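You operate a simulated robot arm through the tools that you are given. There is no shell and no other tool.

The job below is to be done with a simulated robot arm. You get a single attempt, and the scene is never put back.

JOB
Gauge pockets 1 to 3 and stand the marker on the thinnest.
Fine: put the gauge back. Set down upright: marker block.
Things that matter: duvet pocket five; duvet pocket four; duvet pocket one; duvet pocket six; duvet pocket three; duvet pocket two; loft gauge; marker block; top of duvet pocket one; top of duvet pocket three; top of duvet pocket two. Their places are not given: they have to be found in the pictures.

The check looks at the end state, three seconds after you hand in, the way a careful person would. Anything else that was tipped, shoved, dropped, spilled or broken makes it a failure.

ROBOT AND FRAMES
A 6-joint arm with a two-finger gripper, fixed in place. Base frame: the origin is on the floor under the middle of its stand, x ahead of it, y to its left, z up; the work surface is at about z = 82.5. Units: cm, rad, N and s.
It reaches about 157.2 cm from its shoulder. Its first joint turns from -2.897 to 2.897 rad. Payload 2.45 kg.
Tool frame: the origin (TCP) lies between the finger pads and is the grasp point; the fingertips stand 2 cm ahead of it; z points along the fingers, y is the line along which they close. The gripper opens to 14 cm; its body begins 16.8 cm behind the TCP.
Orientation is told as [roll, pitch, yaw] about the base's x, y, z axes, in that order, counted from this pose: with the fingers straight down and closing along the base's y, the tool's x points along the base's -x, its y along +y and its z along -z.

CONTROLS
- The arm moves only by the tool play_rows. Its argument "plan" is a list of rows, each a list of 7 numbers: the shift along the base's x, y, z in m, then the turn, a rotation vector about the base's x, y, z in rad, then the opening, from 0 (shut) to 1 (fully open). In form: [[x, y, z, wx, wy, wz, grip], ...]. A call has 1 to 20 rows; each row is the pose to reach, as a shift and turn from the pose commanded when the call began. Rows are played at 5 a second. More than 5 cm and 0.15 rad between two rows, or a gripper value outside its range, and nothing of the call is played. Where a pose cannot be reached the arm comes as near as it can. A force on the tool above 40 N (or 10 N above the force at the start of the call, whichever is more), or a blocked arm, ends the call early, and 0.2 s more pass. Each finger travels about 4.5 cm/s and halts on what it meets, pressing with about 42 N; the grip force reading is that of the motor and also rises with nothing between the fingers. The clock runs only during rows and for 0.2 s after the last one: add rows that repeat a pose to give the fingers time. It gives the time, the measured TCP pose, the force on the tool (base axes), the opening and the grip force at its end, in the units of the frame above (readings bear some noise), with the torque about the TCP (base axes, N m) and any sound that the robot's microphone picked up.
- Cameras (640 x 400 px; columns grow to the right, rows downward): "scene" is fixed at [22, 65.06, 137.48]; the picture's right is [-0.54, -0.84, 0.00], its down [-0.41, 0.26, -0.88] and it looks along [0.74, -0.47, -0.48] (base axes); focal length 353 px, centre (320, 200). "wrist" rides on the gripper at [7.8, 1.1, -20.9] in the tool frame; the picture's right is [-0.14, 0.99, 0.00], its down [-0.92, -0.13, -0.37] and it looks along [-0.37, -0.05, 0.93] (tool axes); focal length 280 px, centre (320, 200).
- capture(camera): a new picture of that camera. The clock stands still meanwhile.
- pixel_to_xyz(camera, pixels): for up to 12 pixels [column, row] of the newest picture of that camera ("zoom" is the newest enlarged one), the place [x, y, z] in the base frame of the surface seen there, good to about 0.2 cm. The clock stands still meanwhile.
- zoom(camera, box): a new picture of the part [left, top, right, bottom] of that camera's present view, enlarged. The clock stands still meanwhile.
- job_done(): hands the job in; it is judged then, once.

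Open the gripper and draw the arm clear of the work before you hand the job in, unless the task says otherwise.

The tools are called after "Emit:" as name(argument=value, ...) on one line, values as JSON. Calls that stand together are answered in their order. play_rows: Moves the arm, as the interface text tells. Its arguments: {"type":"object","properties":{"plan":{"type":"array","items":{"type":"array","items":{"type":"number"}}}},"required":["plan"]} The other tools are called the same way: capture (camera) takes a picture; pixel_to_xyz (camera, pixels) gives the place of the surface under pixels of a picture; zoom (camera, box) takes an enlarged picture of a part of a camera's view; job_done () hands the job in.

At the start:

```text
clock: 0.0
eef_pos: [72.02, 31.62, 112.52]
tool_rot: [0.001, -0.002, 0.0]
wrist_force: [-0.1, -0.2, -0.4]
wrist_torque: [-0.03, -0.03, 0.01]
finger_gap: 14.01
finger_force: 0.1
```

scene: 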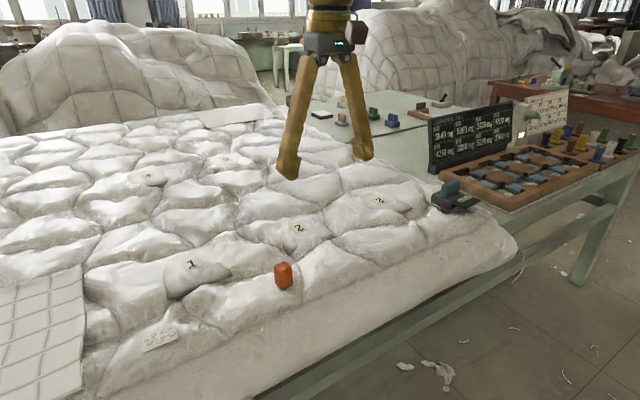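
wrist: 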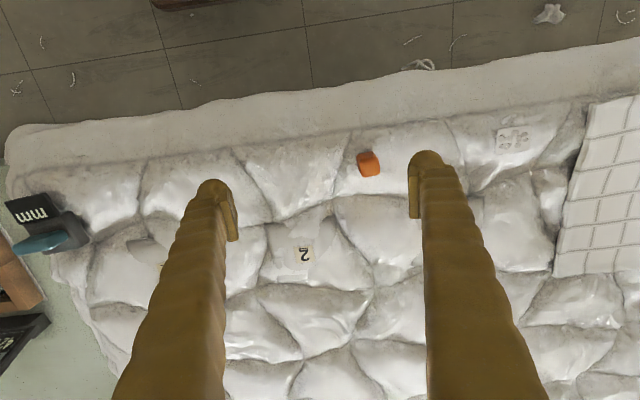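

The pictures show a duvet with numbered pockets (1 near (190,265), 2 near (299,228), 3 near (378,200)), an orange marker at (283,275), and a gauge at about (452,195) beside the duvet. I'll zoom in for details.

Emit:
zoom(camera="scene", box=[400, 80, 640, 230])

Emit:
zoom(camera="scene", box=[120, 170, 440, 370])

Emit:
zoom(camera="wrist", box=[0, 130, 240, 280])

```text
2.67 times, centred on (520, 155) of scene
```

zoom: 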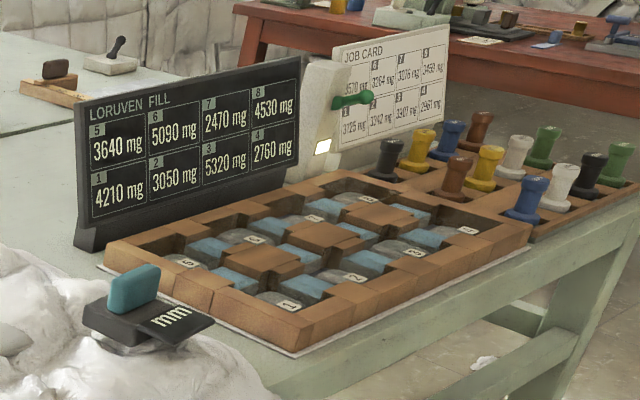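

```text
2.00 times, centred on (280, 270) of scene
```

zoom: 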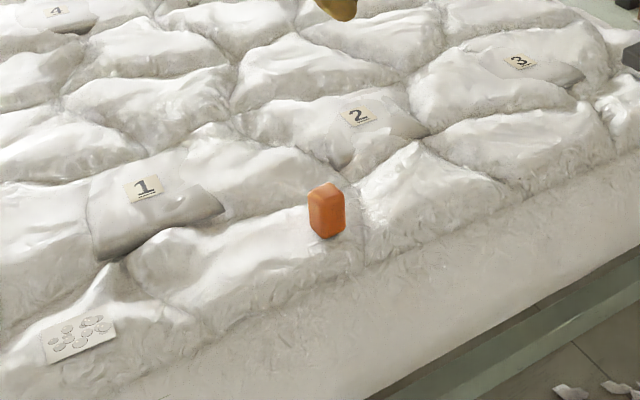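

```text
2.67 times, centred on (120, 205) of wrist
```

zoom: 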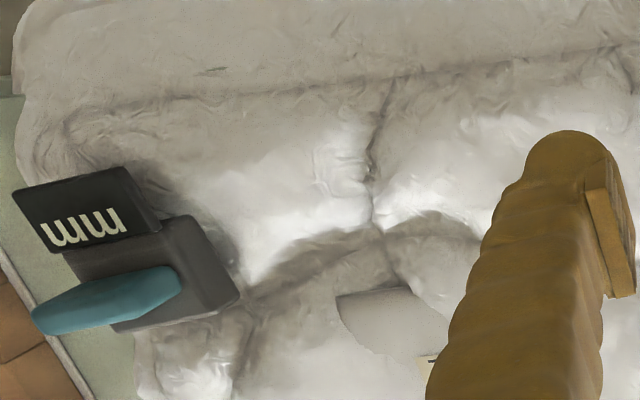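

The gauge has a teal handle over a black body with an "mm" display plate at its +x side. I'll get 3D positions of gauge, marker, and pocket labels.

Emit:
pixel_to_xyz(camera="scene", pixels=[[450, 188], [443, 186], [457, 185], [464, 200], [437, 205], [190, 265], [299, 228], [378, 200], [283, 265], [283, 275], [284, 288], [150, 176]])

Emit:
pixel_to_xyz(camera="wrist", pixels=[[20, 247], [45, 242], [65, 238], [80, 230], [70, 218], [30, 210], [304, 254], [367, 158], [370, 172], [145, 250], [90, 243], [100, 250]])

Emit:
zoom(camera="scene", box=[410, 160, 530, 235])

```text
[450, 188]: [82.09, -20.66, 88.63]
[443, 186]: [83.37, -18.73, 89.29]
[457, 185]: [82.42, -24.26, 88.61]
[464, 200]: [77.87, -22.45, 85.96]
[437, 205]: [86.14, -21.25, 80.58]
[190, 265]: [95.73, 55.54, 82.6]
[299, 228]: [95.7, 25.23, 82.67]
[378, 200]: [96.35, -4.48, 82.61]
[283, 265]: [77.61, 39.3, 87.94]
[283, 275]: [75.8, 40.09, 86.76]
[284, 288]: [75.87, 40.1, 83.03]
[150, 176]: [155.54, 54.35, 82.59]
```

```text
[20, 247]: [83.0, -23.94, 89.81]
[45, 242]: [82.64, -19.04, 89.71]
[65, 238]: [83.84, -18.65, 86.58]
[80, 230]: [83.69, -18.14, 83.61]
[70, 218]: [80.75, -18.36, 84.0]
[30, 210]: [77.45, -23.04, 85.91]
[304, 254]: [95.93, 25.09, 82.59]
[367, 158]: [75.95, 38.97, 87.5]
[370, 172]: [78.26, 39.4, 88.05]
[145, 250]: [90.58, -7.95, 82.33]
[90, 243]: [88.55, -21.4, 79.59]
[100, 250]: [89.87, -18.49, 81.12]
```

```text
5.33 times, centred on (470, 198) of scene
```

zoom: 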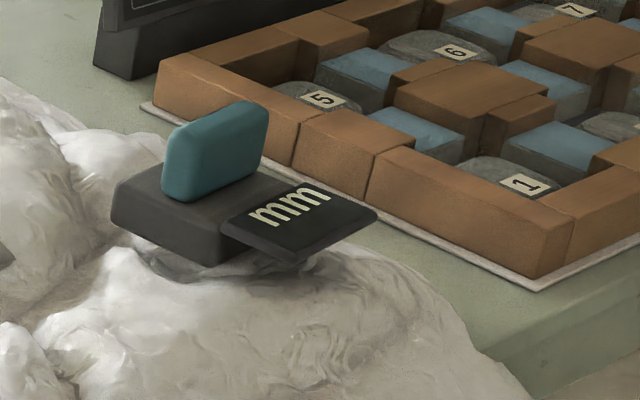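

Next I'll measure the gauge's finer geometry and the nearby obstacles (black board, tray) using the zoomed scene picture.

Emit:
pixel_to_xyz(camera="zoom", pixels=[[178, 140], [250, 104], [180, 198], [258, 160], [125, 200], [115, 225], [215, 262], [225, 222], [300, 255], [372, 212], [310, 188], [290, 208]])

Emit:
pixel_to_xyz(camera="scene", pixels=[[432, 118], [510, 103], [430, 168], [440, 180], [510, 205], [480, 240], [520, 240], [400, 150], [525, 135], [565, 92], [415, 165], [350, 160]])

```text
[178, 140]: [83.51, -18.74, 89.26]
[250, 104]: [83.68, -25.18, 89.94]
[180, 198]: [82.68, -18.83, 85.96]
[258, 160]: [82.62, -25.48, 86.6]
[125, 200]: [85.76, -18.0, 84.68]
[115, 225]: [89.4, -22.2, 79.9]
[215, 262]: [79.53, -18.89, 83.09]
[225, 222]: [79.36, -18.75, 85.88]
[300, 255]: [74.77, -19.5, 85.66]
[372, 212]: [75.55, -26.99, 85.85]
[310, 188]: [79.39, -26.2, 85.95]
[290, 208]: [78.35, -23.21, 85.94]
```

```text
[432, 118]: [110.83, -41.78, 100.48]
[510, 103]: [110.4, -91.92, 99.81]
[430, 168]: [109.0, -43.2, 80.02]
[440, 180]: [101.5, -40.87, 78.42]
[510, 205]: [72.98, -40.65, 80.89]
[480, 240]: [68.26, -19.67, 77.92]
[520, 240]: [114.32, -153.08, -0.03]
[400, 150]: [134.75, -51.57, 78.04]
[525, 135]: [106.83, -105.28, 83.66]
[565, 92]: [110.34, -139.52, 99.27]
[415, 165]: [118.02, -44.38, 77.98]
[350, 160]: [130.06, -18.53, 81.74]
```

Geometry so far: the gauge handle is a plate running along y from about -18.8 to -25.3 at x≈83.2, top z≈90; the display is on the -x side. I move the arm above the gauge, turning the tool -90° in yaw so the fingers close along x.

Emit:
play_rows(plan=[[0.0093, -0.0447, 0.0, 0, 0, -0.131, 1], [0.0187, -0.0893, 0.0, 0, 0, -0.262, 1], [0.028, -0.134, 0.0, 0, 0, -0.393, 1], [0.0373, -0.1787, 0.0, 0, 0, -0.524, 1], [0.0467, -0.2233, 0.0, 0, 0, -0.655, 1], [0.056, -0.268, 0.0, 0, 0, -0.785, 1], [0.0653, -0.3127, 0.0, 0, 0, -0.916, 1], [0.0747, -0.3573, 0.0, 0, 0, -1.047, 1], [0.084, -0.402, 0.0, 0, 0, -1.178, 1], [0.0933, -0.4467, 0.0, 0, 0, -1.309, 1], [0.1027, -0.4913, 0.0, 0, 0, -1.44, 1], [0.112, -0.536, 0.0, 0, 0, -1.571, 1], [0.112, -0.536, 0.0, 0, 0, -1.571, 1], [0.112, -0.536, 0.0, 0, 0, -1.571, 1]])

```text
clock: 3.0
eef_pos: [83.25, -22.22, 112.44]
tool_rot: [-0.001, -0.001, -1.57]
wrist_force: [0.3, 0.2, 0.4]
wrist_torque: [-0.01, 0.02, -0.01]
finger_gap: 14.0
finger_force: 0.0
```

The arm arrived above the gauge at (83.25, -22.2, 112.4). I'll look with both cameras.

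Emit:
capture(camera="wrist")

Emit:
capture(camera="scene")

```text
taken
```

wrist: 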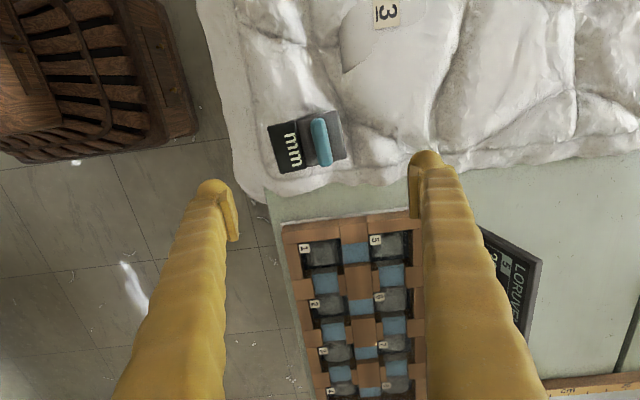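

```text
taken
```

scene: 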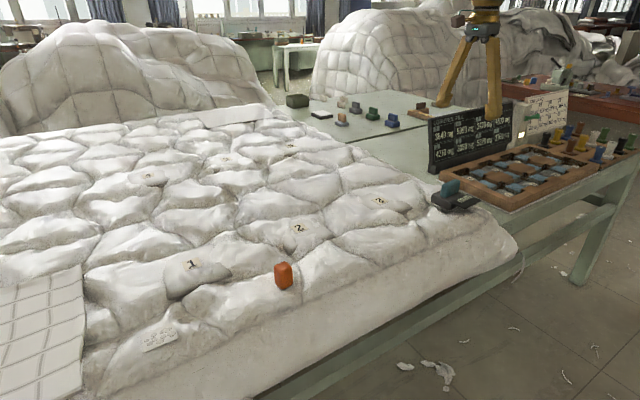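

The wrist picture shows the gauge at about (305,145), slightly rotated. I'll zoom in and measure its corners.

Emit:
zoom(camera="wrist", box=[225, 95, 385, 195])

```text
4.00 times, centred on (305, 145) of wrist
```

zoom: 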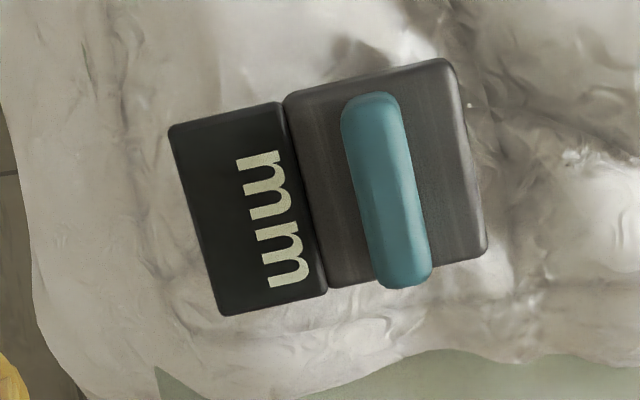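

Emit:
pixel_to_xyz(camera="zoom", pixels=[[368, 105], [405, 270], [350, 140], [400, 135], [375, 235], [425, 230], [385, 188], [290, 105], [440, 68], [480, 245], [175, 130], [228, 308]])

```text
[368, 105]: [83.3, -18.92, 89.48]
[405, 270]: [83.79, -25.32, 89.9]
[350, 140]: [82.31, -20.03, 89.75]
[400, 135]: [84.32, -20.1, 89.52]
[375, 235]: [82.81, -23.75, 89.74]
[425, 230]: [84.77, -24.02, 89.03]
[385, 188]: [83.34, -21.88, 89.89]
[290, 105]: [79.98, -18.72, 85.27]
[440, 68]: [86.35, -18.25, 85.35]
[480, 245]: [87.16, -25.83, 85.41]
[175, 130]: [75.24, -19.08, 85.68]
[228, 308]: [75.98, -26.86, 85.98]
```

The gauge handle is centred at about (83.5, -22.1), about 2 cm thick, rotated about +0.1 rad, level, with body top at z≈85.4–86. I'll partly close the fingers, turn by +0.1 rad and descend to just above the handle for a check.

Emit:
play_rows(plan=[[0.003, 0.0, -0.03, 0, 0, 0.05, 0.8], [0.003, 0.0, -0.06, 0, 0, 0.1, 0.6], [0.003, 0.0, -0.09, 0, 0, 0.1, 0.5], [0.003, 0.0, -0.12, 0, 0, 0.1, 0.45], [0.003, 0.0, -0.15, 0, 0, 0.1, 0.45], [0.003, 0.0, -0.17, 0, 0, 0.1, 0.45], [0.003, 0.0, -0.18, 0, 0, 0.1, 0.45], [0.003, 0.0, -0.18, 0, 0, 0.1, 0.45], [0.003, 0.0, -0.18, 0, 0, 0.1, 0.45]])

Emit:
capture(camera="wrist")

Emit:
zoom(camera="scene", box=[380, 100, 540, 230])

```text
clock: 5.0
eef_pos: [83.47, -22.13, 94.43]
tool_rot: [0.003, -0.001, -1.472]
wrist_force: [-0.2, 0.4, 0.0]
wrist_torque: [-0.05, -0.02, 0.02]
finger_gap: 6.31
finger_force: 0.0
```

```text
taken
```

wrist: 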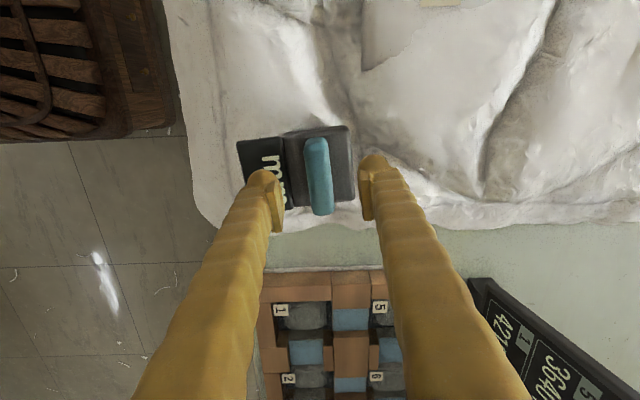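

```text
3.08 times, centred on (460, 165) of scene
```

zoom: 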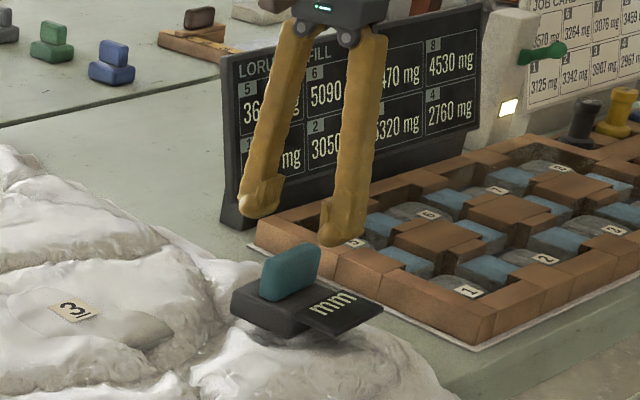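

The handle appears between the fingers at about (318,175) and aligned. I'll re-measure the handle from this closer view before going down.

Emit:
zoom(camera="wrist", box=[220, 100, 400, 240])

Emit:
pixel_to_xyz(camera="wrist", pixels=[[317, 142], [319, 160], [322, 190], [323, 208], [308, 160], [328, 160], [313, 195], [331, 195], [295, 170], [345, 165], [300, 190], [350, 190]])

```text
2.86 times, centred on (310, 170) of wrist
```

zoom: 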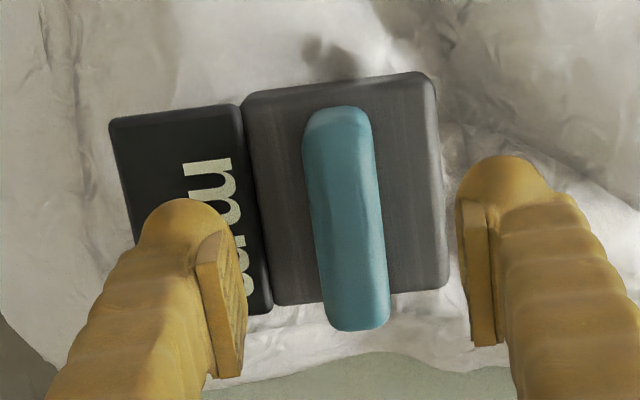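

```text
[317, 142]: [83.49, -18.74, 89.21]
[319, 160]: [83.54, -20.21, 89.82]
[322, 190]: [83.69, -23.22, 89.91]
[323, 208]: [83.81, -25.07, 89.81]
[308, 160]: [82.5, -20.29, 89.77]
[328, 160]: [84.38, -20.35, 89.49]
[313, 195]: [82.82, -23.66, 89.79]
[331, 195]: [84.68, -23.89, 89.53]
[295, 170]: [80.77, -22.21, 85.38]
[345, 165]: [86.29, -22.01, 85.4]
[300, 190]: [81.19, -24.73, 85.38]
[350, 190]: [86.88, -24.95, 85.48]
```

The handle centre is (83.6, -22.0) with body top at z 85.4 and display at ~85.9. I descend so the TCP is at z≈88.6 (tips at 86.6), staying open for now.

Emit:
play_rows(plan=[[0.001, 0, -0.02, 0, 0, 0, 0.45], [0.001, 0, -0.04, 0, 0, 0, 0.45], [0.001, 0, -0.052, 0, 0, 0, 0.45], [0.001, 0, -0.059, 0, 0, 0, 0.45], [0.001, 0, -0.059, 0, 0, 0, 0.45], [0.001, 0, -0.059, 0, 0, 0, 0.45]])

Emit:
zoom(camera="scene", box=[400, 140, 520, 230])

```text
clock: 6.4
eef_pos: [83.51, -22.01, 88.55]
tool_rot: [0.0, -0.001, -1.469]
wrist_force: [1.0, 1.4, 0.3]
wrist_torque: [-0.02, -0.03, 0.0]
finger_gap: 6.3
finger_force: 0.0
```

```text
4.44 times, centred on (460, 185) of scene
```

zoom: 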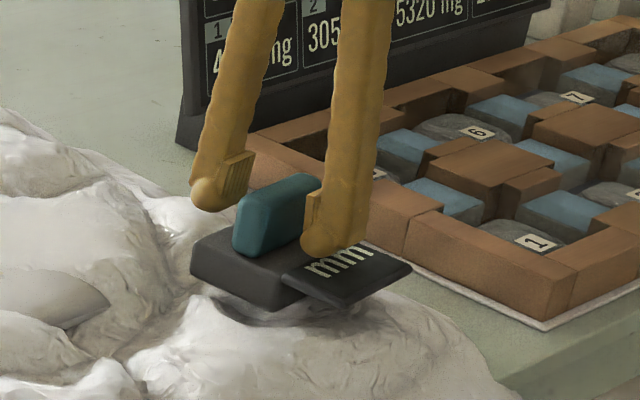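

The fingers straddle the teal handle with clearance above the display. Now I close the gripper on the handle.

Emit:
play_rows(plan=[[0, 0, 0, 0, 0, 0, 0.25], [0, 0, 0, 0, 0, 0, 0.1], [0, 0, 0, 0, 0, 0, 0.0], [0, 0, 0, 0, 0, 0, 0.0], [0, 0, 0, 0, 0, 0, 0.0], [0, 0, 0, 0, 0, 0, 0.0]])

Emit:
zoom(camera="scene", box=[400, 140, 520, 230])

```text
clock: 7.8
eef_pos: [83.55, -22.24, 88.58]
tool_rot: [0.0, -0.003, -1.469]
wrist_force: [-1.5, -1.1, -0.5]
wrist_torque: [0.04, 0.02, -0.1]
finger_gap: 2.32
finger_force: 42.0
```

```text
4.44 times, centred on (460, 185) of scene
```

zoom: 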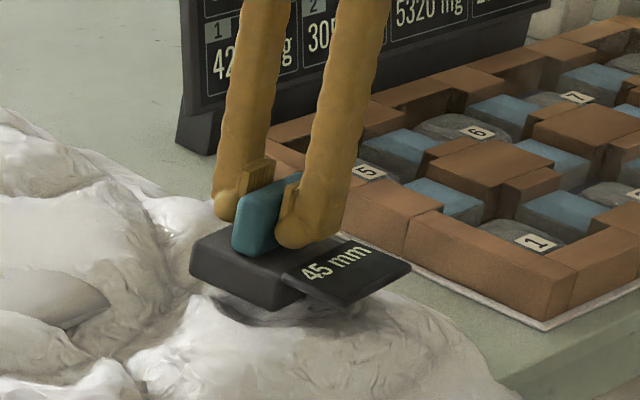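

The gauge is gripped (gap 2.32, 42 N) and the display now reads "45 mm". I lift it straight up 12 cm.

Emit:
play_rows(plan=[[0, 0, 0.01, 0, 0, 0, 0], [0, 0, 0.025, 0, 0, 0, 0], [0, 0, 0.045, 0, 0, 0, 0], [0, 0, 0.07, 0, 0, 0, 0], [0, 0, 0.095, 0, 0, 0, 0], [0, 0, 0.12, 0, 0, 0, 0], [0, 0, 0.12, 0, 0, 0, 0]])

Emit:
zoom(camera="scene", box=[360, 100, 520, 230])

Emit:
capture(camera="wrist")

```text
clock: 9.4
eef_pos: [83.61, -21.96, 100.64]
tool_rot: [0.002, -0.001, -1.47]
wrist_force: [0.7, -0.4, -5.8]
wrist_torque: [0.03, -0.03, -0.02]
finger_gap: 2.25
finger_force: 42.1
```

```text
3.08 times, centred on (440, 165) of scene
```

zoom: 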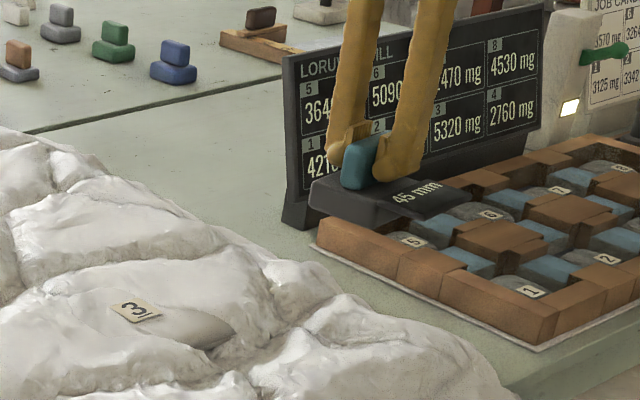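

```text
taken
```

wrist: 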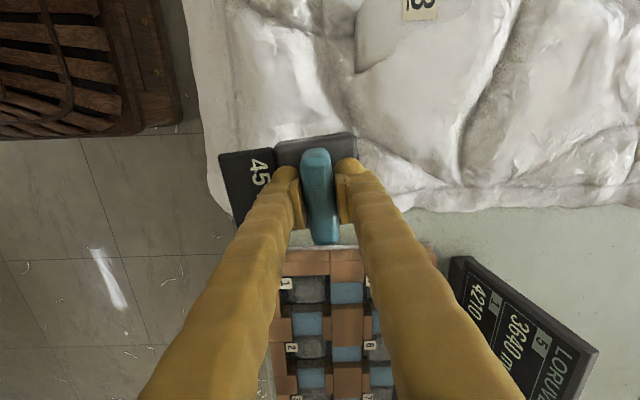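

The gauge is held cleanly at z≈100.6 with the display still "45 mm". I'll measure the patch of pocket 3 now, then the others.

Emit:
zoom(camera="scene", box=[340, 170, 440, 232])

Emit:
pixel_to_xyz(camera="scene", pixels=[[378, 200], [388, 204], [397, 207], [405, 210], [410, 207], [418, 210], [425, 208], [360, 195], [365, 205], [390, 192], [400, 197], [350, 210]])

Emit:
zoom(camera="scene", box=[140, 230, 260, 310])

Emit:
zoom(camera="scene", box=[250, 200, 350, 265])

```text
6.40 times, centred on (390, 201) of scene
```

zoom: 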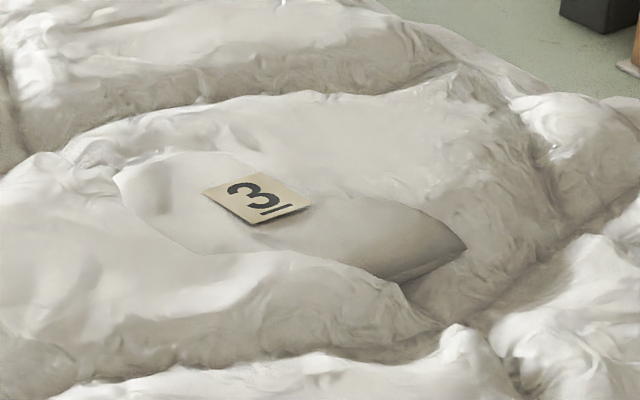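

```text
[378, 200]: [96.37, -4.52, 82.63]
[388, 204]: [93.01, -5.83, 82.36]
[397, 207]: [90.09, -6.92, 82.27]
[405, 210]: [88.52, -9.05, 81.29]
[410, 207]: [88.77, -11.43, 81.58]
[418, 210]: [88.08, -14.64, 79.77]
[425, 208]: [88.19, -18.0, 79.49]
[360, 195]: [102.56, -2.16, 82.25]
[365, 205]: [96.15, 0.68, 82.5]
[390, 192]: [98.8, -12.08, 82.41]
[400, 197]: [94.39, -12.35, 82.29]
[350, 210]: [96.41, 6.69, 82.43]
```

```text
5.00 times, centred on (200, 270) of scene
```

zoom: 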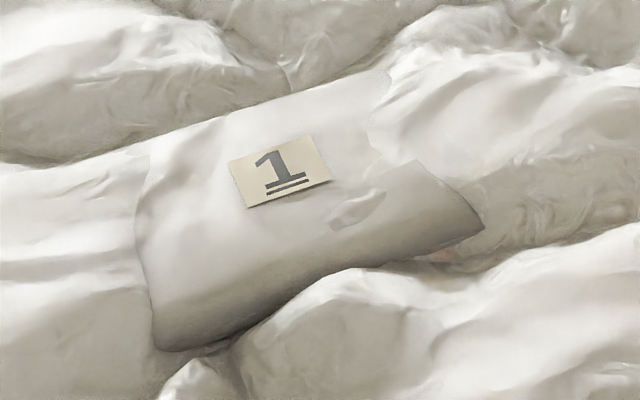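

```text
6.15 times, centred on (300, 232) of scene
```

zoom: 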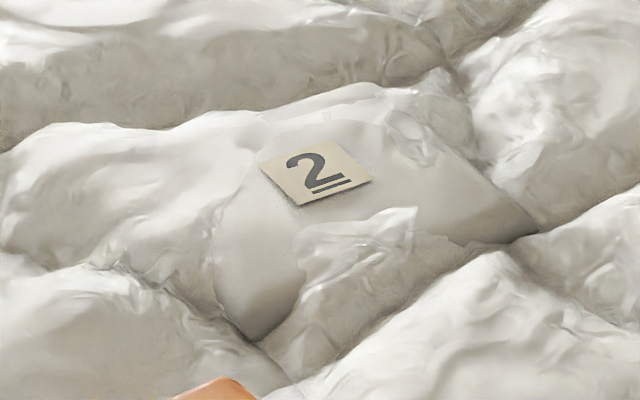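

The labels sit at the pockets' middles with tops at z≈82.6; gauge bottom should be about 6.1 cm below the TCP. I carry the gauge over pocket 3's label (96.4, -4.5) and lower to a safe height.

Emit:
play_rows(plan=[[0.021, 0.029, 0, 0, 0, 0, 0], [0.043, 0.058, 0, 0, 0, 0, 0], [0.064, 0.087, 0, 0, 0, 0, 0], [0.085, 0.117, 0, 0, 0, 0, 0], [0.107, 0.146, 0, 0, 0, 0, 0], [0.128, 0.175, 0, 0, 0, 0, 0], [0.128, 0.175, -0.02, 0, 0, 0, 0], [0.128, 0.175, -0.045, 0, 0, 0, 0], [0.128, 0.175, -0.07, 0, 0, 0, 0], [0.128, 0.175, -0.09, 0, 0, 0, 0], [0.128, 0.175, -0.09, 0, 0, 0, 0], [0.128, 0.175, -0.09, 0, 0, 0, 0]])

Emit:
zoom(camera="scene", box=[320, 130, 460, 230])

Emit:
capture(camera="wrist")

```text
clock: 12.0
eef_pos: [96.58, -4.61, 91.56]
tool_rot: [-0.002, -0.001, -1.469]
wrist_force: [0.9, 0.5, -5.6]
wrist_torque: [0.04, 0.02, 0.02]
finger_gap: 2.28
finger_force: 41.8
```

```text
4.00 times, centred on (390, 180) of scene
```

zoom: 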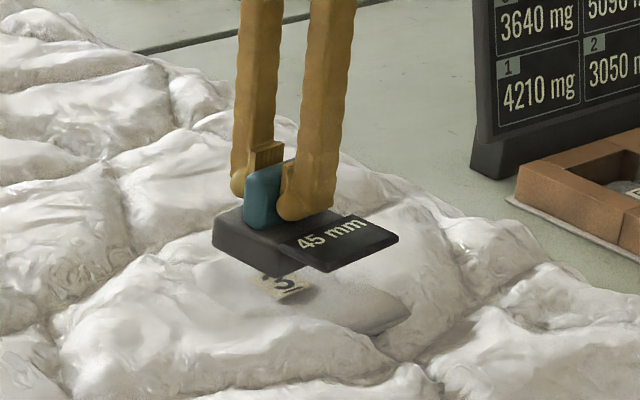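

```text
taken
```

wrist: 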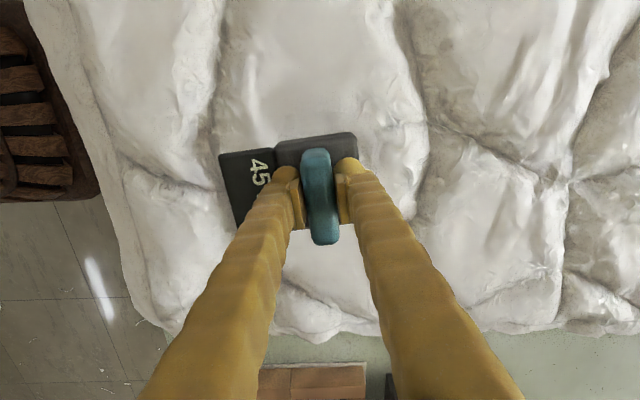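

The gauge hovers above label 3, still reading "45 mm". I lower it slowly toward contact (expected at TCP z≈88.7).

Emit:
play_rows(plan=[[0, 0, -0.005, 0, 0, 0, 0], [0, 0, -0.01, 0, 0, 0, 0], [0, 0, -0.015, 0, 0, 0, 0], [0, 0, -0.02, 0, 0, 0, 0], [0, 0, -0.024, 0, 0, 0, 0], [0, 0, -0.024, 0, 0, 0, 0]])

Emit:
zoom(camera="scene", box=[320, 130, 460, 230])

```text
clock: 13.4
eef_pos: [96.51, -4.48, 89.12]
tool_rot: [-0.001, -0.003, -1.469]
wrist_force: [-0.3, -0.2, -5.7]
wrist_torque: [0.05, -0.03, 0.03]
finger_gap: 2.31
finger_force: 41.4
```

```text
4.00 times, centred on (390, 180) of scene
```

zoom: 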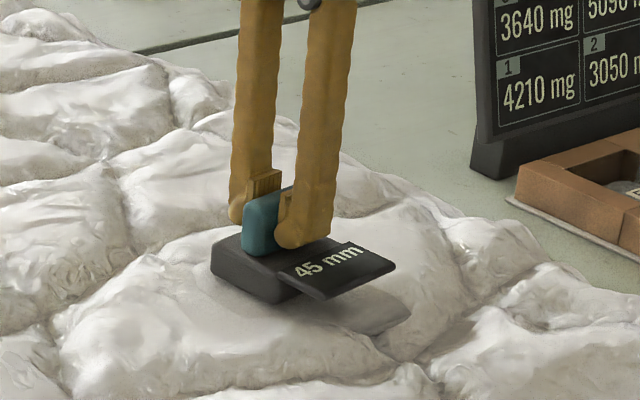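

No contact yet (force still about -5.7 N, just the weight). I go down in 1 mm steps.

Emit:
play_rows(plan=[[0, 0, -0.001, 0, 0, 0, 0], [0, 0, -0.002, 0, 0, 0, 0], [0, 0, -0.003, 0, 0, 0, 0], [0, 0, -0.004, 0, 0, 0, 0], [0, 0, -0.004, 0, 0, 0, 0]])

Emit:
zoom(camera="scene", box=[320, 130, 460, 230])

```text
clock: 14.6
eef_pos: [96.31, -4.53, 88.76]
tool_rot: [0.0, -0.002, -1.469]
wrist_force: [-0.2, 0.1, -5.4]
wrist_torque: [-0.01, -0.02, 0.0]
finger_gap: 2.3
finger_force: 42.8
```

```text
4.00 times, centred on (390, 180) of scene
```

zoom: 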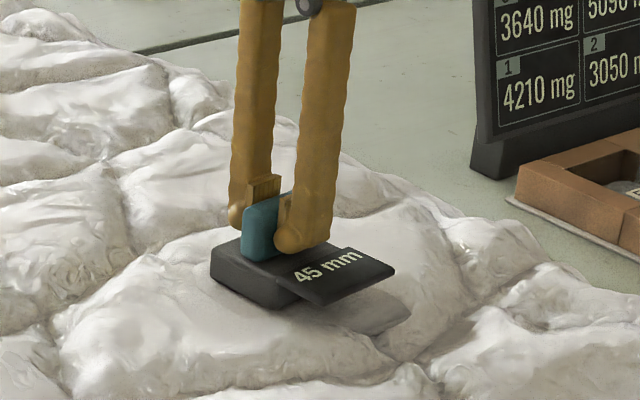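

Force still only shows the weight, so no contact. I keep lowering by 1 mm steps.

Emit:
play_rows(plan=[[0, 0, -0.001, 0, 0, 0, 0], [0, 0, -0.002, 0, 0, 0, 0], [0, 0, -0.003, 0, 0, 0, 0], [0, 0, -0.003, 0, 0, 0, 0]])

Emit:
zoom(camera="scene", box=[320, 130, 460, 230])

```text
clock: 15.6
eef_pos: [96.4, -4.53, 88.4]
tool_rot: [0.001, -0.001, -1.47]
wrist_force: [0.4, 0.0, -5.3]
wrist_torque: [-0.04, 0.02, 0.01]
finger_gap: 2.3
finger_force: 41.9
```

```text
4.00 times, centred on (390, 180) of scene
```

zoom: 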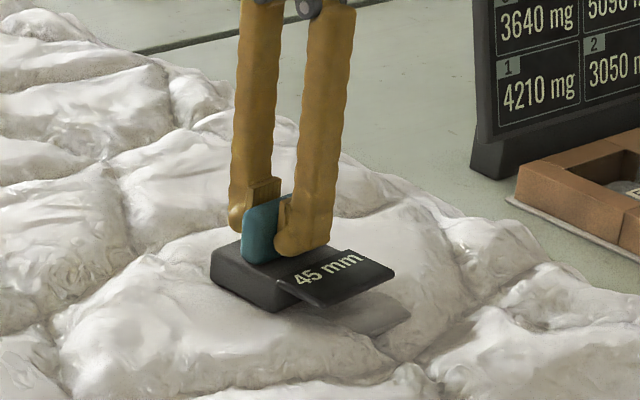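

Still no load change at z≈88.4. I continue in 1 mm steps, 4 mm more.

Emit:
play_rows(plan=[[0, 0, -0.001, 0, 0, 0, 0], [0, 0, -0.002, 0, 0, 0, 0], [0, 0, -0.003, 0, 0, 0, 0], [0, 0, -0.004, 0, 0, 0, 0], [0, 0, -0.004, 0, 0, 0, 0]])

Emit:
zoom(camera="scene", box=[320, 130, 460, 230])

```text
clock: 16.8
eef_pos: [96.44, -4.63, 87.9]
tool_rot: [0.0, 0.0, -1.47]
wrist_force: [-0.5, 0.0, -3.4]
wrist_torque: [-0.1, 0.0, -0.06]
finger_gap: 2.28
finger_force: 41.6
```

```text
4.00 times, centred on (390, 180) of scene
```

zoom: 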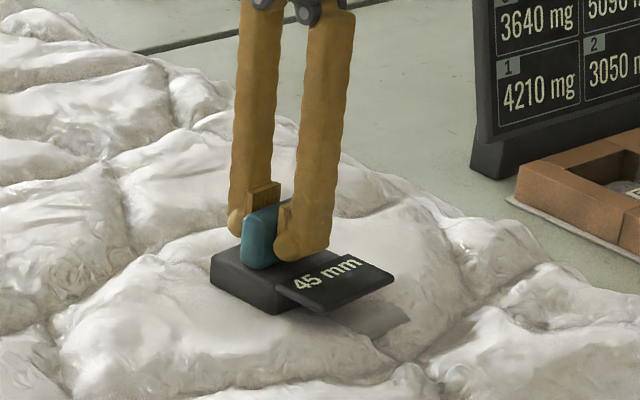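

Contact begins: the force went from -5.4 to -3.4 N. I lower 2 mm further in small steps and watch the display.

Emit:
play_rows(plan=[[0, 0, -0.001, 0, 0, 0, 0], [0, 0, -0.002, 0, 0, 0, 0], [0, 0, -0.002, 0, 0, 0, 0], [0, 0, -0.002, 0, 0, 0, 0]])

Emit:
zoom(camera="scene", box=[320, 130, 460, 230])

```text
clock: 17.8
eef_pos: [96.43, -4.52, 87.83]
tool_rot: [0.001, -0.001, -1.47]
wrist_force: [0.0, 1.3, -2.5]
wrist_torque: [0.04, 0.01, -0.05]
finger_gap: 2.3
finger_force: 42.2
```

```text
4.00 times, centred on (390, 180) of scene
```

zoom: 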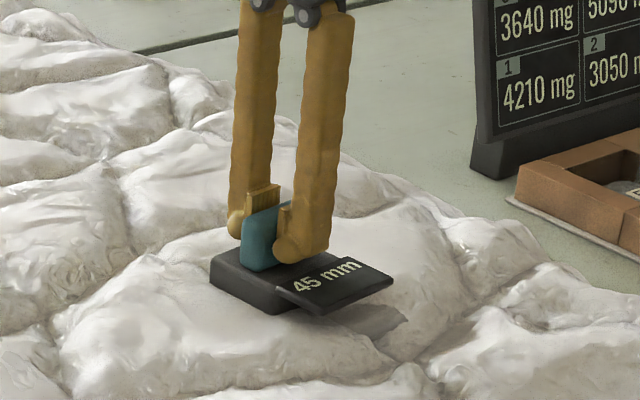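

Support is increasing (now -2.5 N). I press a little further.

Emit:
play_rows(plan=[[0, 0, -0.001, 0, 0, 0, 0], [0, 0, -0.002, 0, 0, 0, 0], [0, 0, -0.003, 0, 0, 0, 0], [0, 0, -0.003, 0, 0, 0, 0], [0, 0, -0.003, 0, 0, 0, 0]])

Emit:
zoom(camera="scene", box=[320, 130, 460, 230])

```text
clock: 19.0
eef_pos: [96.52, -4.62, 87.57]
tool_rot: [0.002, -0.001, -1.47]
wrist_force: [2.1, -0.1, -1.1]
wrist_torque: [-0.08, -0.05, 0.05]
finger_gap: 2.26
finger_force: 42.2
```

```text
4.00 times, centred on (390, 180) of scene
```

zoom: 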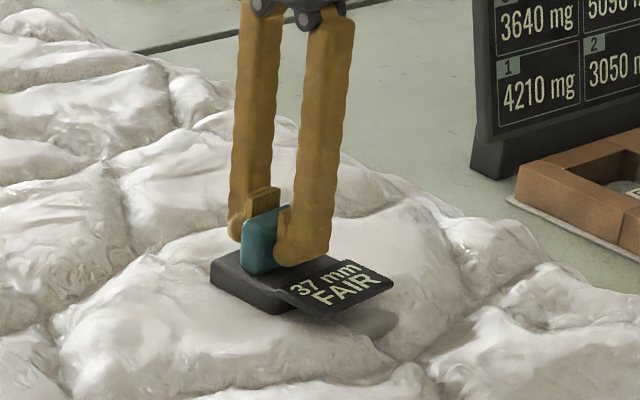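

The display changed to "37 mm FAIR". I'll zoom closer to read it exactly.

Emit:
zoom(camera="scene", box=[380, 185, 430, 216])

Emit:
capture(camera="wrist")

```text
12.80 times, centred on (405, 200) of scene
```

zoom: 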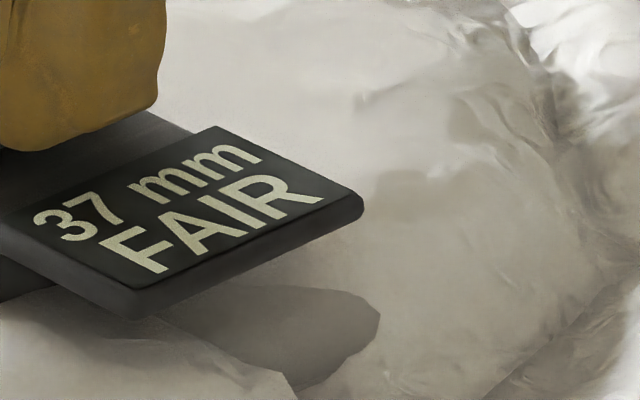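

```text
taken
```

wrist: 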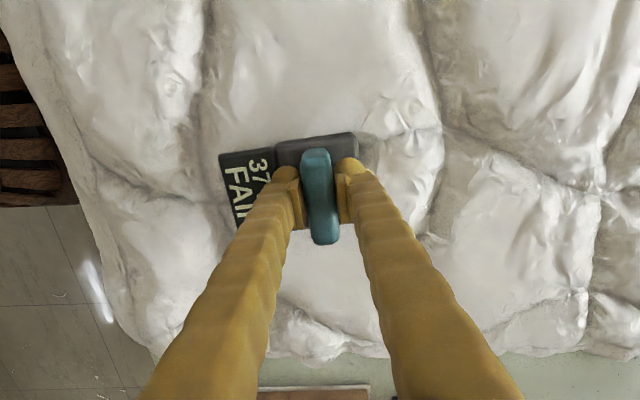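

The reading is clearly "37 mm FAIR". I hold position briefly to see whether it is stable.

Emit:
play_rows(plan=[[0, 0, 0, 0, 0, 0, 0], [0, 0, 0, 0, 0, 0, 0], [0, 0, 0, 0, 0, 0, 0], [0, 0, 0, 0, 0, 0, 0], [0, 0, 0, 0, 0, 0, 0]])

Emit:
zoom(camera="scene", box=[360, 175, 440, 225])

```text
clock: 20.2
eef_pos: [96.38, -4.62, 87.57]
tool_rot: [0.001, -0.002, -1.47]
wrist_force: [1.0, -1.4, -1.4]
wrist_torque: [-0.02, -0.02, 0.01]
finger_gap: 2.31
finger_force: 42.1
```

```text
8.00 times, centred on (400, 200) of scene
```

zoom: 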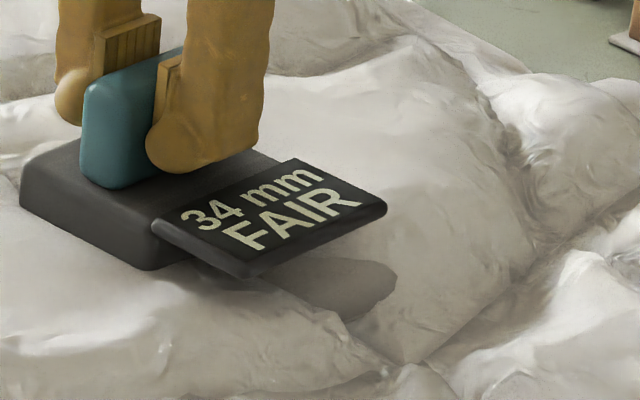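

After settling it reads "34 mm FAIR" with about 4.3 N of load on the pocket. I'll press 1.5 mm more to learn how load changes reading and status.

Emit:
play_rows(plan=[[0, 0, -0.001, 0, 0, 0, 0], [0, 0, -0.0015, 0, 0, 0, 0], [0, 0, -0.0015, 0, 0, 0, 0], [0, 0, -0.0015, 0, 0, 0, 0], [0, 0, -0.0015, 0, 0, 0, 0], [0, 0, -0.0015, 0, 0, 0, 0], [0, 0, -0.0015, 0, 0, 0, 0]])

Emit:
zoom(camera="scene", box=[360, 175, 440, 225])

```text
clock: 21.8
eef_pos: [96.37, -4.61, 87.35]
tool_rot: [-0.001, -0.001, -1.469]
wrist_force: [0.6, 1.4, -0.2]
wrist_torque: [0.02, 0.0, 0.02]
finger_gap: 2.29
finger_force: 42.1
```

```text
8.00 times, centred on (400, 200) of scene
```

zoom: 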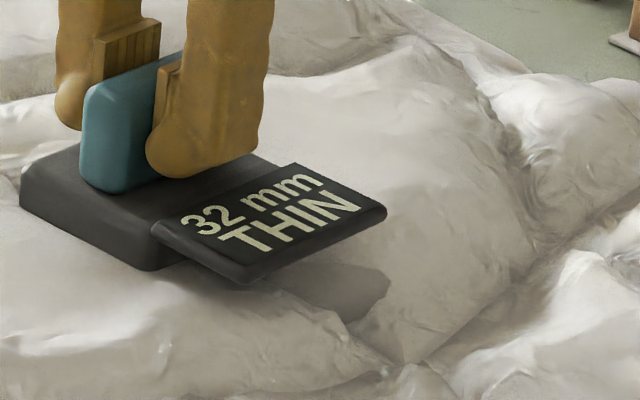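

At about 5.4 N load pocket 3 reads "32 mm THIN"; so the word is a category and the reading depends on load, so I need to compare at equal load. I lift and carry the gauge to pocket 2's label (95.8, 25.2).

Emit:
play_rows(plan=[[0, 0, 0.01, 0, 0, 0, 0], [0, 0, 0.03, 0, 0, 0, 0], [0, 0, 0.055, 0, 0, 0, 0], [0, 0, 0.08, 0, 0, 0, 0], [-0.001, 0.04, 0.08, 0, 0, 0, 0], [-0.002, 0.085, 0.08, 0, 0, 0, 0], [-0.003, 0.13, 0.08, 0, 0, 0, 0], [-0.004, 0.175, 0.08, 0, 0, 0, 0], [-0.005, 0.22, 0.08, 0, 0, 0, 0], [-0.006, 0.265, 0.08, 0, 0, 0, 0], [-0.006, 0.297, 0.08, 0, 0, 0, 0], [-0.006, 0.297, 0.05, 0, 0, 0, 0], [-0.006, 0.297, 0.03, 0, 0, 0, 0], [-0.006, 0.297, 0.02, 0, 0, 0, 0], [-0.006, 0.297, 0.02, 0, 0, 0, 0], [-0.006, 0.297, 0.02, 0, 0, 0, 0]])

Emit:
zoom(camera="scene", box=[230, 150, 390, 270])

```text
clock: 25.2
eef_pos: [95.66, 25.11, 89.46]
tool_rot: [0.001, -0.003, -1.469]
wrist_force: [1.3, -0.1, -6.0]
wrist_torque: [0.05, -0.02, 0.0]
finger_gap: 2.28
finger_force: 42.1
```

```text
3.33 times, centred on (310, 210) of scene
```

zoom: 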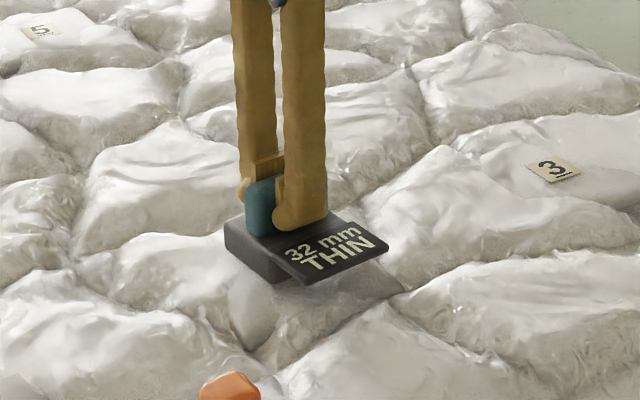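

The gauge hovers above pocket 2 holding the last value "32 mm THIN". I lower it slowly and watch the force.

Emit:
play_rows(plan=[[0, 0, -0.002, 0, 0, 0, 0], [0, 0, -0.004, 0, 0, 0, 0], [0, 0, -0.006, 0, 0, 0, 0], [0, 0, -0.008, 0, 0, 0, 0], [0, 0, -0.01, 0, 0, 0, 0], [0, 0, -0.01, 0, 0, 0, 0], [0, 0, -0.01, 0, 0, 0, 0]])

Emit:
zoom(camera="scene", box=[230, 150, 390, 270])

```text
clock: 26.8
eef_pos: [95.9, 24.99, 88.47]
tool_rot: [0.0, -0.002, -1.47]
wrist_force: [0.0, 1.0, -3.6]
wrist_torque: [0.02, 0.02, -0.08]
finger_gap: 2.3
finger_force: 41.7
```

```text
3.33 times, centred on (310, 210) of scene
```

zoom: 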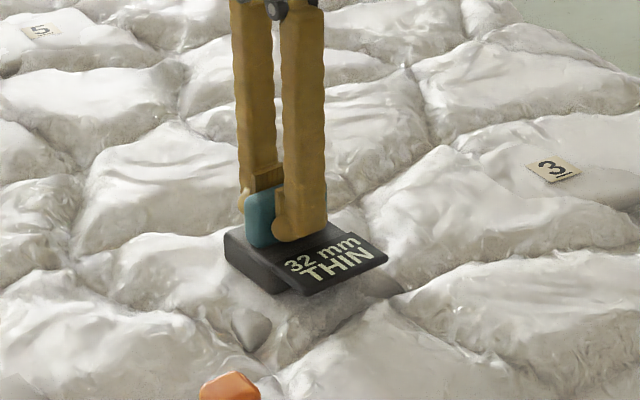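

Contact on pocket 2 at z≈88.5 with about 2 N load, roughly 5 mm higher than pocket 3. I lower 3 mm more.

Emit:
play_rows(plan=[[0, 0, -0.001, 0, 0, 0, 0], [0, 0, -0.002, 0, 0, 0, 0], [0, 0, -0.003, 0, 0, 0, 0], [0, 0, -0.003, 0, 0, 0, 0], [0, 0, -0.003, 0, 0, 0, 0], [0, 0, -0.003, 0, 0, 0, 0], [0, 0, -0.003, 0, 0, 0, 0]])

Emit:
zoom(camera="scene", box=[230, 150, 390, 270])

```text
clock: 28.4
eef_pos: [95.8, 25.14, 88.12]
tool_rot: [0.0, -0.002, -1.47]
wrist_force: [2.1, -0.8, -1.9]
wrist_torque: [-0.02, 0.01, 0.07]
finger_gap: 2.29
finger_force: 41.7
```

```text
3.33 times, centred on (310, 210) of scene
```

zoom: 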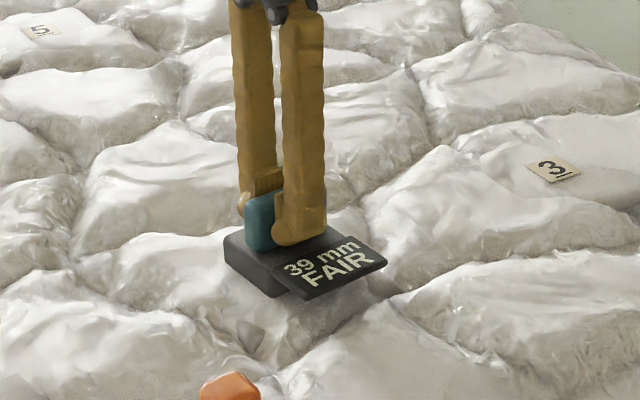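

Pocket 2 reads "39 mm FAIR" at about 3.8 N. I lower a bit more to reach the same ~5.5 N load as used on pocket 3.

Emit:
play_rows(plan=[[0, 0, -0.001, 0, 0, 0, 0], [0, 0, -0.002, 0, 0, 0, 0], [0, 0, -0.0025, 0, 0, 0, 0], [0, 0, -0.0025, 0, 0, 0, 0], [0, 0, -0.0025, 0, 0, 0, 0], [0, 0, -0.0025, 0, 0, 0, 0], [0, 0, -0.0025, 0, 0, 0, 0], [0, 0, -0.0025, 0, 0, 0, 0]])

Emit:
zoom(camera="scene", box=[230, 150, 390, 270])

```text
clock: 30.2
eef_pos: [95.88, 25.21, 87.8]
tool_rot: [0.0, -0.003, -1.47]
wrist_force: [0.8, -0.5, -0.1]
wrist_torque: [0.02, -0.02, 0.0]
finger_gap: 2.28
finger_force: 41.4
```

```text
3.33 times, centred on (310, 210) of scene
```

zoom: 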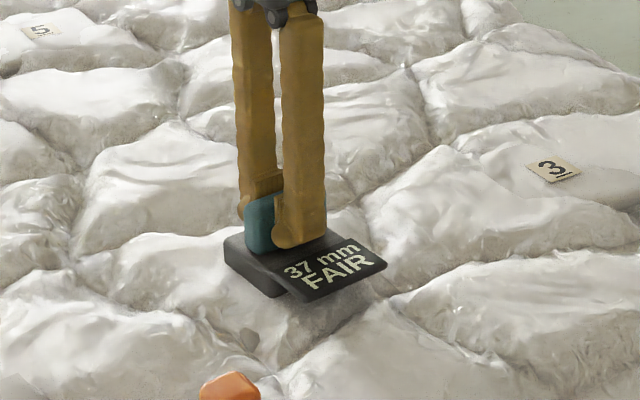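

Pocket 2 reads "37 mm FAIR" at ~5.6 N (pocket 3: 32 mm). Now I lift and carry the gauge to pocket 1's label (95.7, 55.5).

Emit:
play_rows(plan=[[0, 0, 0.01, 0, 0, 0, 0], [0, 0, 0.03, 0, 0, 0, 0], [0, 0, 0.055, 0, 0, 0, 0], [0, 0, 0.08, 0, 0, 0, 0], [0, 0.04, 0.08, 0, 0, 0, 0], [0, 0.085, 0.08, 0, 0, 0, 0], [0, 0.13, 0.08, 0, 0, 0, 0], [0, 0.175, 0.08, 0, 0, 0, 0], [0, 0.22, 0.08, 0, 0, 0, 0], [-0.001, 0.265, 0.08, 0, 0, 0, 0], [-0.001, 0.303, 0.08, 0, 0, 0, 0], [-0.001, 0.303, 0.05, 0, 0, 0, 0], [-0.001, 0.303, 0.03, 0, 0, 0, 0], [-0.001, 0.303, 0.017, 0, 0, 0, 0], [-0.001, 0.303, 0.017, 0, 0, 0, 0], [-0.001, 0.303, 0.017, 0, 0, 0, 0]])

Emit:
zoom(camera="scene", box=[110, 180, 290, 310])

```text
clock: 33.6
eef_pos: [95.66, 55.31, 89.52]
tool_rot: [0.0, -0.001, -1.47]
wrist_force: [-0.2, -0.5, -5.1]
wrist_torque: [0.05, -0.02, 0.02]
finger_gap: 2.32
finger_force: 42.3
```

```text
3.08 times, centred on (200, 245) of scene
```

zoom: 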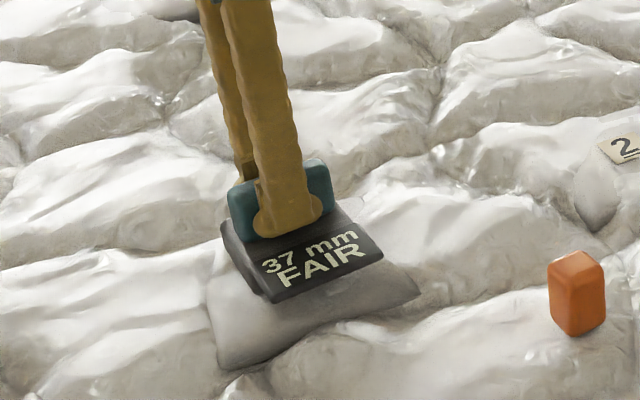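

The gauge hovers over pocket 1 and still shows the last reading. I lower it slowly and watch the force.

Emit:
play_rows(plan=[[0, 0, -0.002, 0, 0, 0, 0], [0, 0, -0.004, 0, 0, 0, 0], [0, 0, -0.006, 0, 0, 0, 0], [0, 0, -0.008, 0, 0, 0, 0], [0, 0, -0.01, 0, 0, 0, 0], [0, 0, -0.01, 0, 0, 0, 0], [0, 0, -0.01, 0, 0, 0, 0]])

Emit:
zoom(camera="scene", box=[110, 180, 290, 310])

```text
clock: 35.2
eef_pos: [95.72, 55.4, 88.51]
tool_rot: [0.002, -0.001, -1.469]
wrist_force: [1.0, -1.4, -3.1]
wrist_torque: [-0.07, 0.01, 0.04]
finger_gap: 2.25
finger_force: 42.3
```

```text
3.08 times, centred on (200, 245) of scene
```

zoom: 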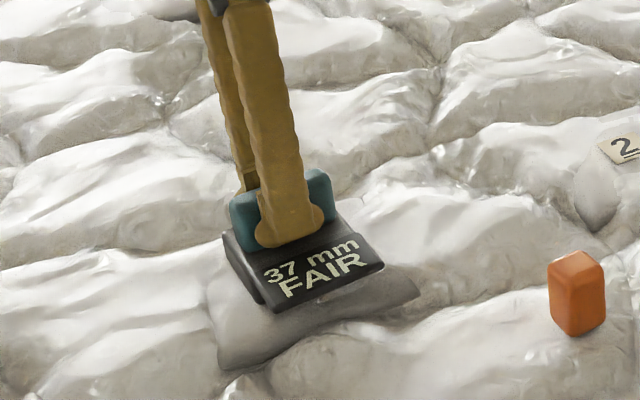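

Contact with about 2.5 N already at z≈88.5 on pocket 1. I lower 3 mm more.

Emit:
play_rows(plan=[[0, 0, -0.001, 0, 0, 0, 0], [0, 0, -0.002, 0, 0, 0, 0], [0, 0, -0.003, 0, 0, 0, 0], [0, 0, -0.003, 0, 0, 0, 0], [0, 0, -0.003, 0, 0, 0, 0], [0, 0, -0.003, 0, 0, 0, 0], [0, 0, -0.003, 0, 0, 0, 0]])

Emit:
zoom(camera="scene", box=[110, 180, 290, 310])

```text
clock: 36.8
eef_pos: [95.82, 55.5, 88.22]
tool_rot: [0.002, -0.002, -1.47]
wrist_force: [0.4, 1.9, 3.8]
wrist_torque: [0.06, -0.01, 0.01]
finger_gap: 2.29
finger_force: 41.9
```

```text
3.08 times, centred on (200, 245) of scene
```

zoom: 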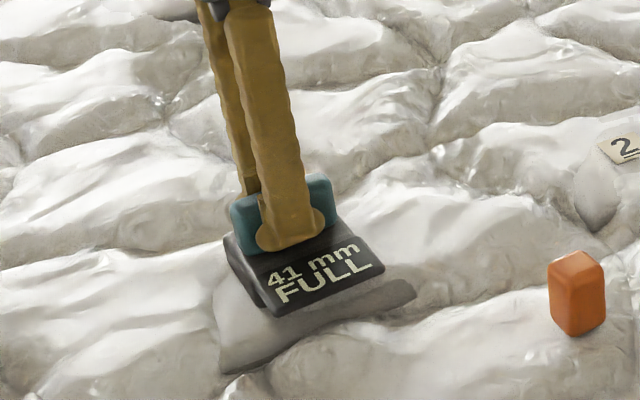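

Pocket 1 reads "41 mm FULL" even under ~9 N, so pocket 3 (32 mm THIN) is the thinnest, then pocket 2 (37 mm). I lift the gauge and start carrying it back to its rest place.

Emit:
play_rows(plan=[[0, 0, 0.01, 0, 0, 0, 0], [0, 0, 0.035, 0, 0, 0, 0], [0, 0, 0.065, 0, 0, 0, 0], [0, 0, 0.095, 0, 0, 0, 0], [0, 0, 0.123, 0, 0, 0, 0], [-0.007, -0.045, 0.123, 0, 0, 0, 0], [-0.014, -0.09, 0.123, 0, 0, 0, 0], [-0.021, -0.135, 0.123, 0, 0, 0, 0], [-0.028, -0.18, 0.123, 0, 0, 0, 0], [-0.035, -0.225, 0.123, 0, 0, 0, 0], [-0.042, -0.27, 0.123, 0, 0, 0, 0], [-0.049, -0.315, 0.123, 0, 0, 0, 0], [-0.056, -0.36, 0.123, 0, 0, 0, 0], [-0.063, -0.405, 0.123, 0, 0, 0, 0], [-0.07, -0.45, 0.123, 0, 0, 0, 0], [-0.077, -0.495, 0.123, 0, 0, 0, 0], [-0.084, -0.54, 0.123, 0, 0, 0, 0]])

Emit:
zoom(camera="scene", box=[120, 80, 520, 330])

```text
clock: 40.4
eef_pos: [87.13, 1.21, 100.61]
tool_rot: [0.0, -0.003, -1.469]
wrist_force: [-0.4, 0.3, -6.2]
wrist_torque: [0.06, 0.0, -0.01]
finger_gap: 2.26
finger_force: 41.7
```

```text
1.60 times, centred on (320, 205) of scene
```

zoom: 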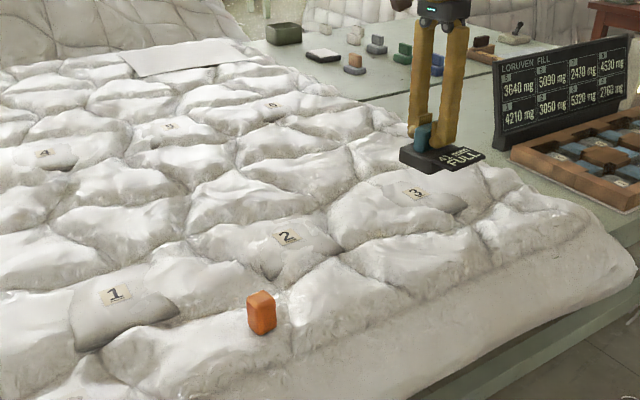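

The gauge is held level and clear. I continue to above its original spot (83.6, -22.0) and lower to about 5 mm above the grasp height used at pickup.

Emit:
play_rows(plan=[[-0.007, -0.045, 0, 0, 0, 0, 0], [-0.014, -0.09, 0, 0, 0, 0, 0], [-0.021, -0.135, 0, 0, 0, 0, 0], [-0.028, -0.18, 0, 0, 0, 0, 0], [-0.035, -0.22, 0, 0, 0, 0, 0], [-0.037, -0.235, 0, 0, 0, 0, 0], [-0.037, -0.235, -0.03, 0, 0, 0, 0], [-0.037, -0.235, -0.06, 0, 0, 0, 0], [-0.037, -0.235, -0.085, 0, 0, 0, 0], [-0.037, -0.235, -0.105, 0, 0, 0, 0], [-0.037, -0.235, -0.115, 0, 0, 0, 0], [-0.037, -0.235, -0.115, 0, 0, 0, 0], [-0.037, -0.235, -0.115, 0, 0, 0, 0]])

Emit:
zoom(camera="scene", box=[400, 140, 520, 230])

```text
clock: 43.2
eef_pos: [83.53, -21.92, 88.99]
tool_rot: [0.0, 0.001, -1.469]
wrist_force: [-0.1, 0.5, -6.1]
wrist_torque: [0.05, -0.03, -0.01]
finger_gap: 2.28
finger_force: 41.4
```

```text
4.44 times, centred on (460, 185) of scene
```

zoom: 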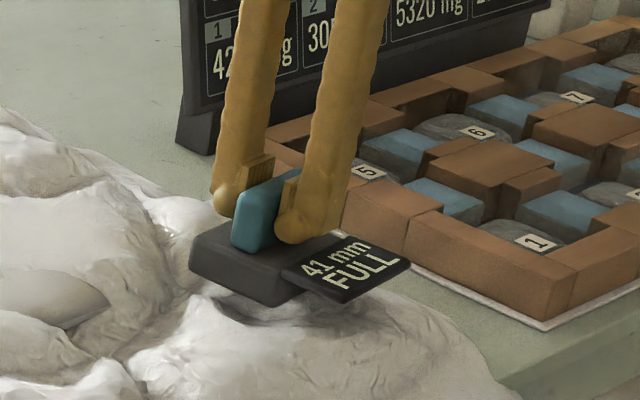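

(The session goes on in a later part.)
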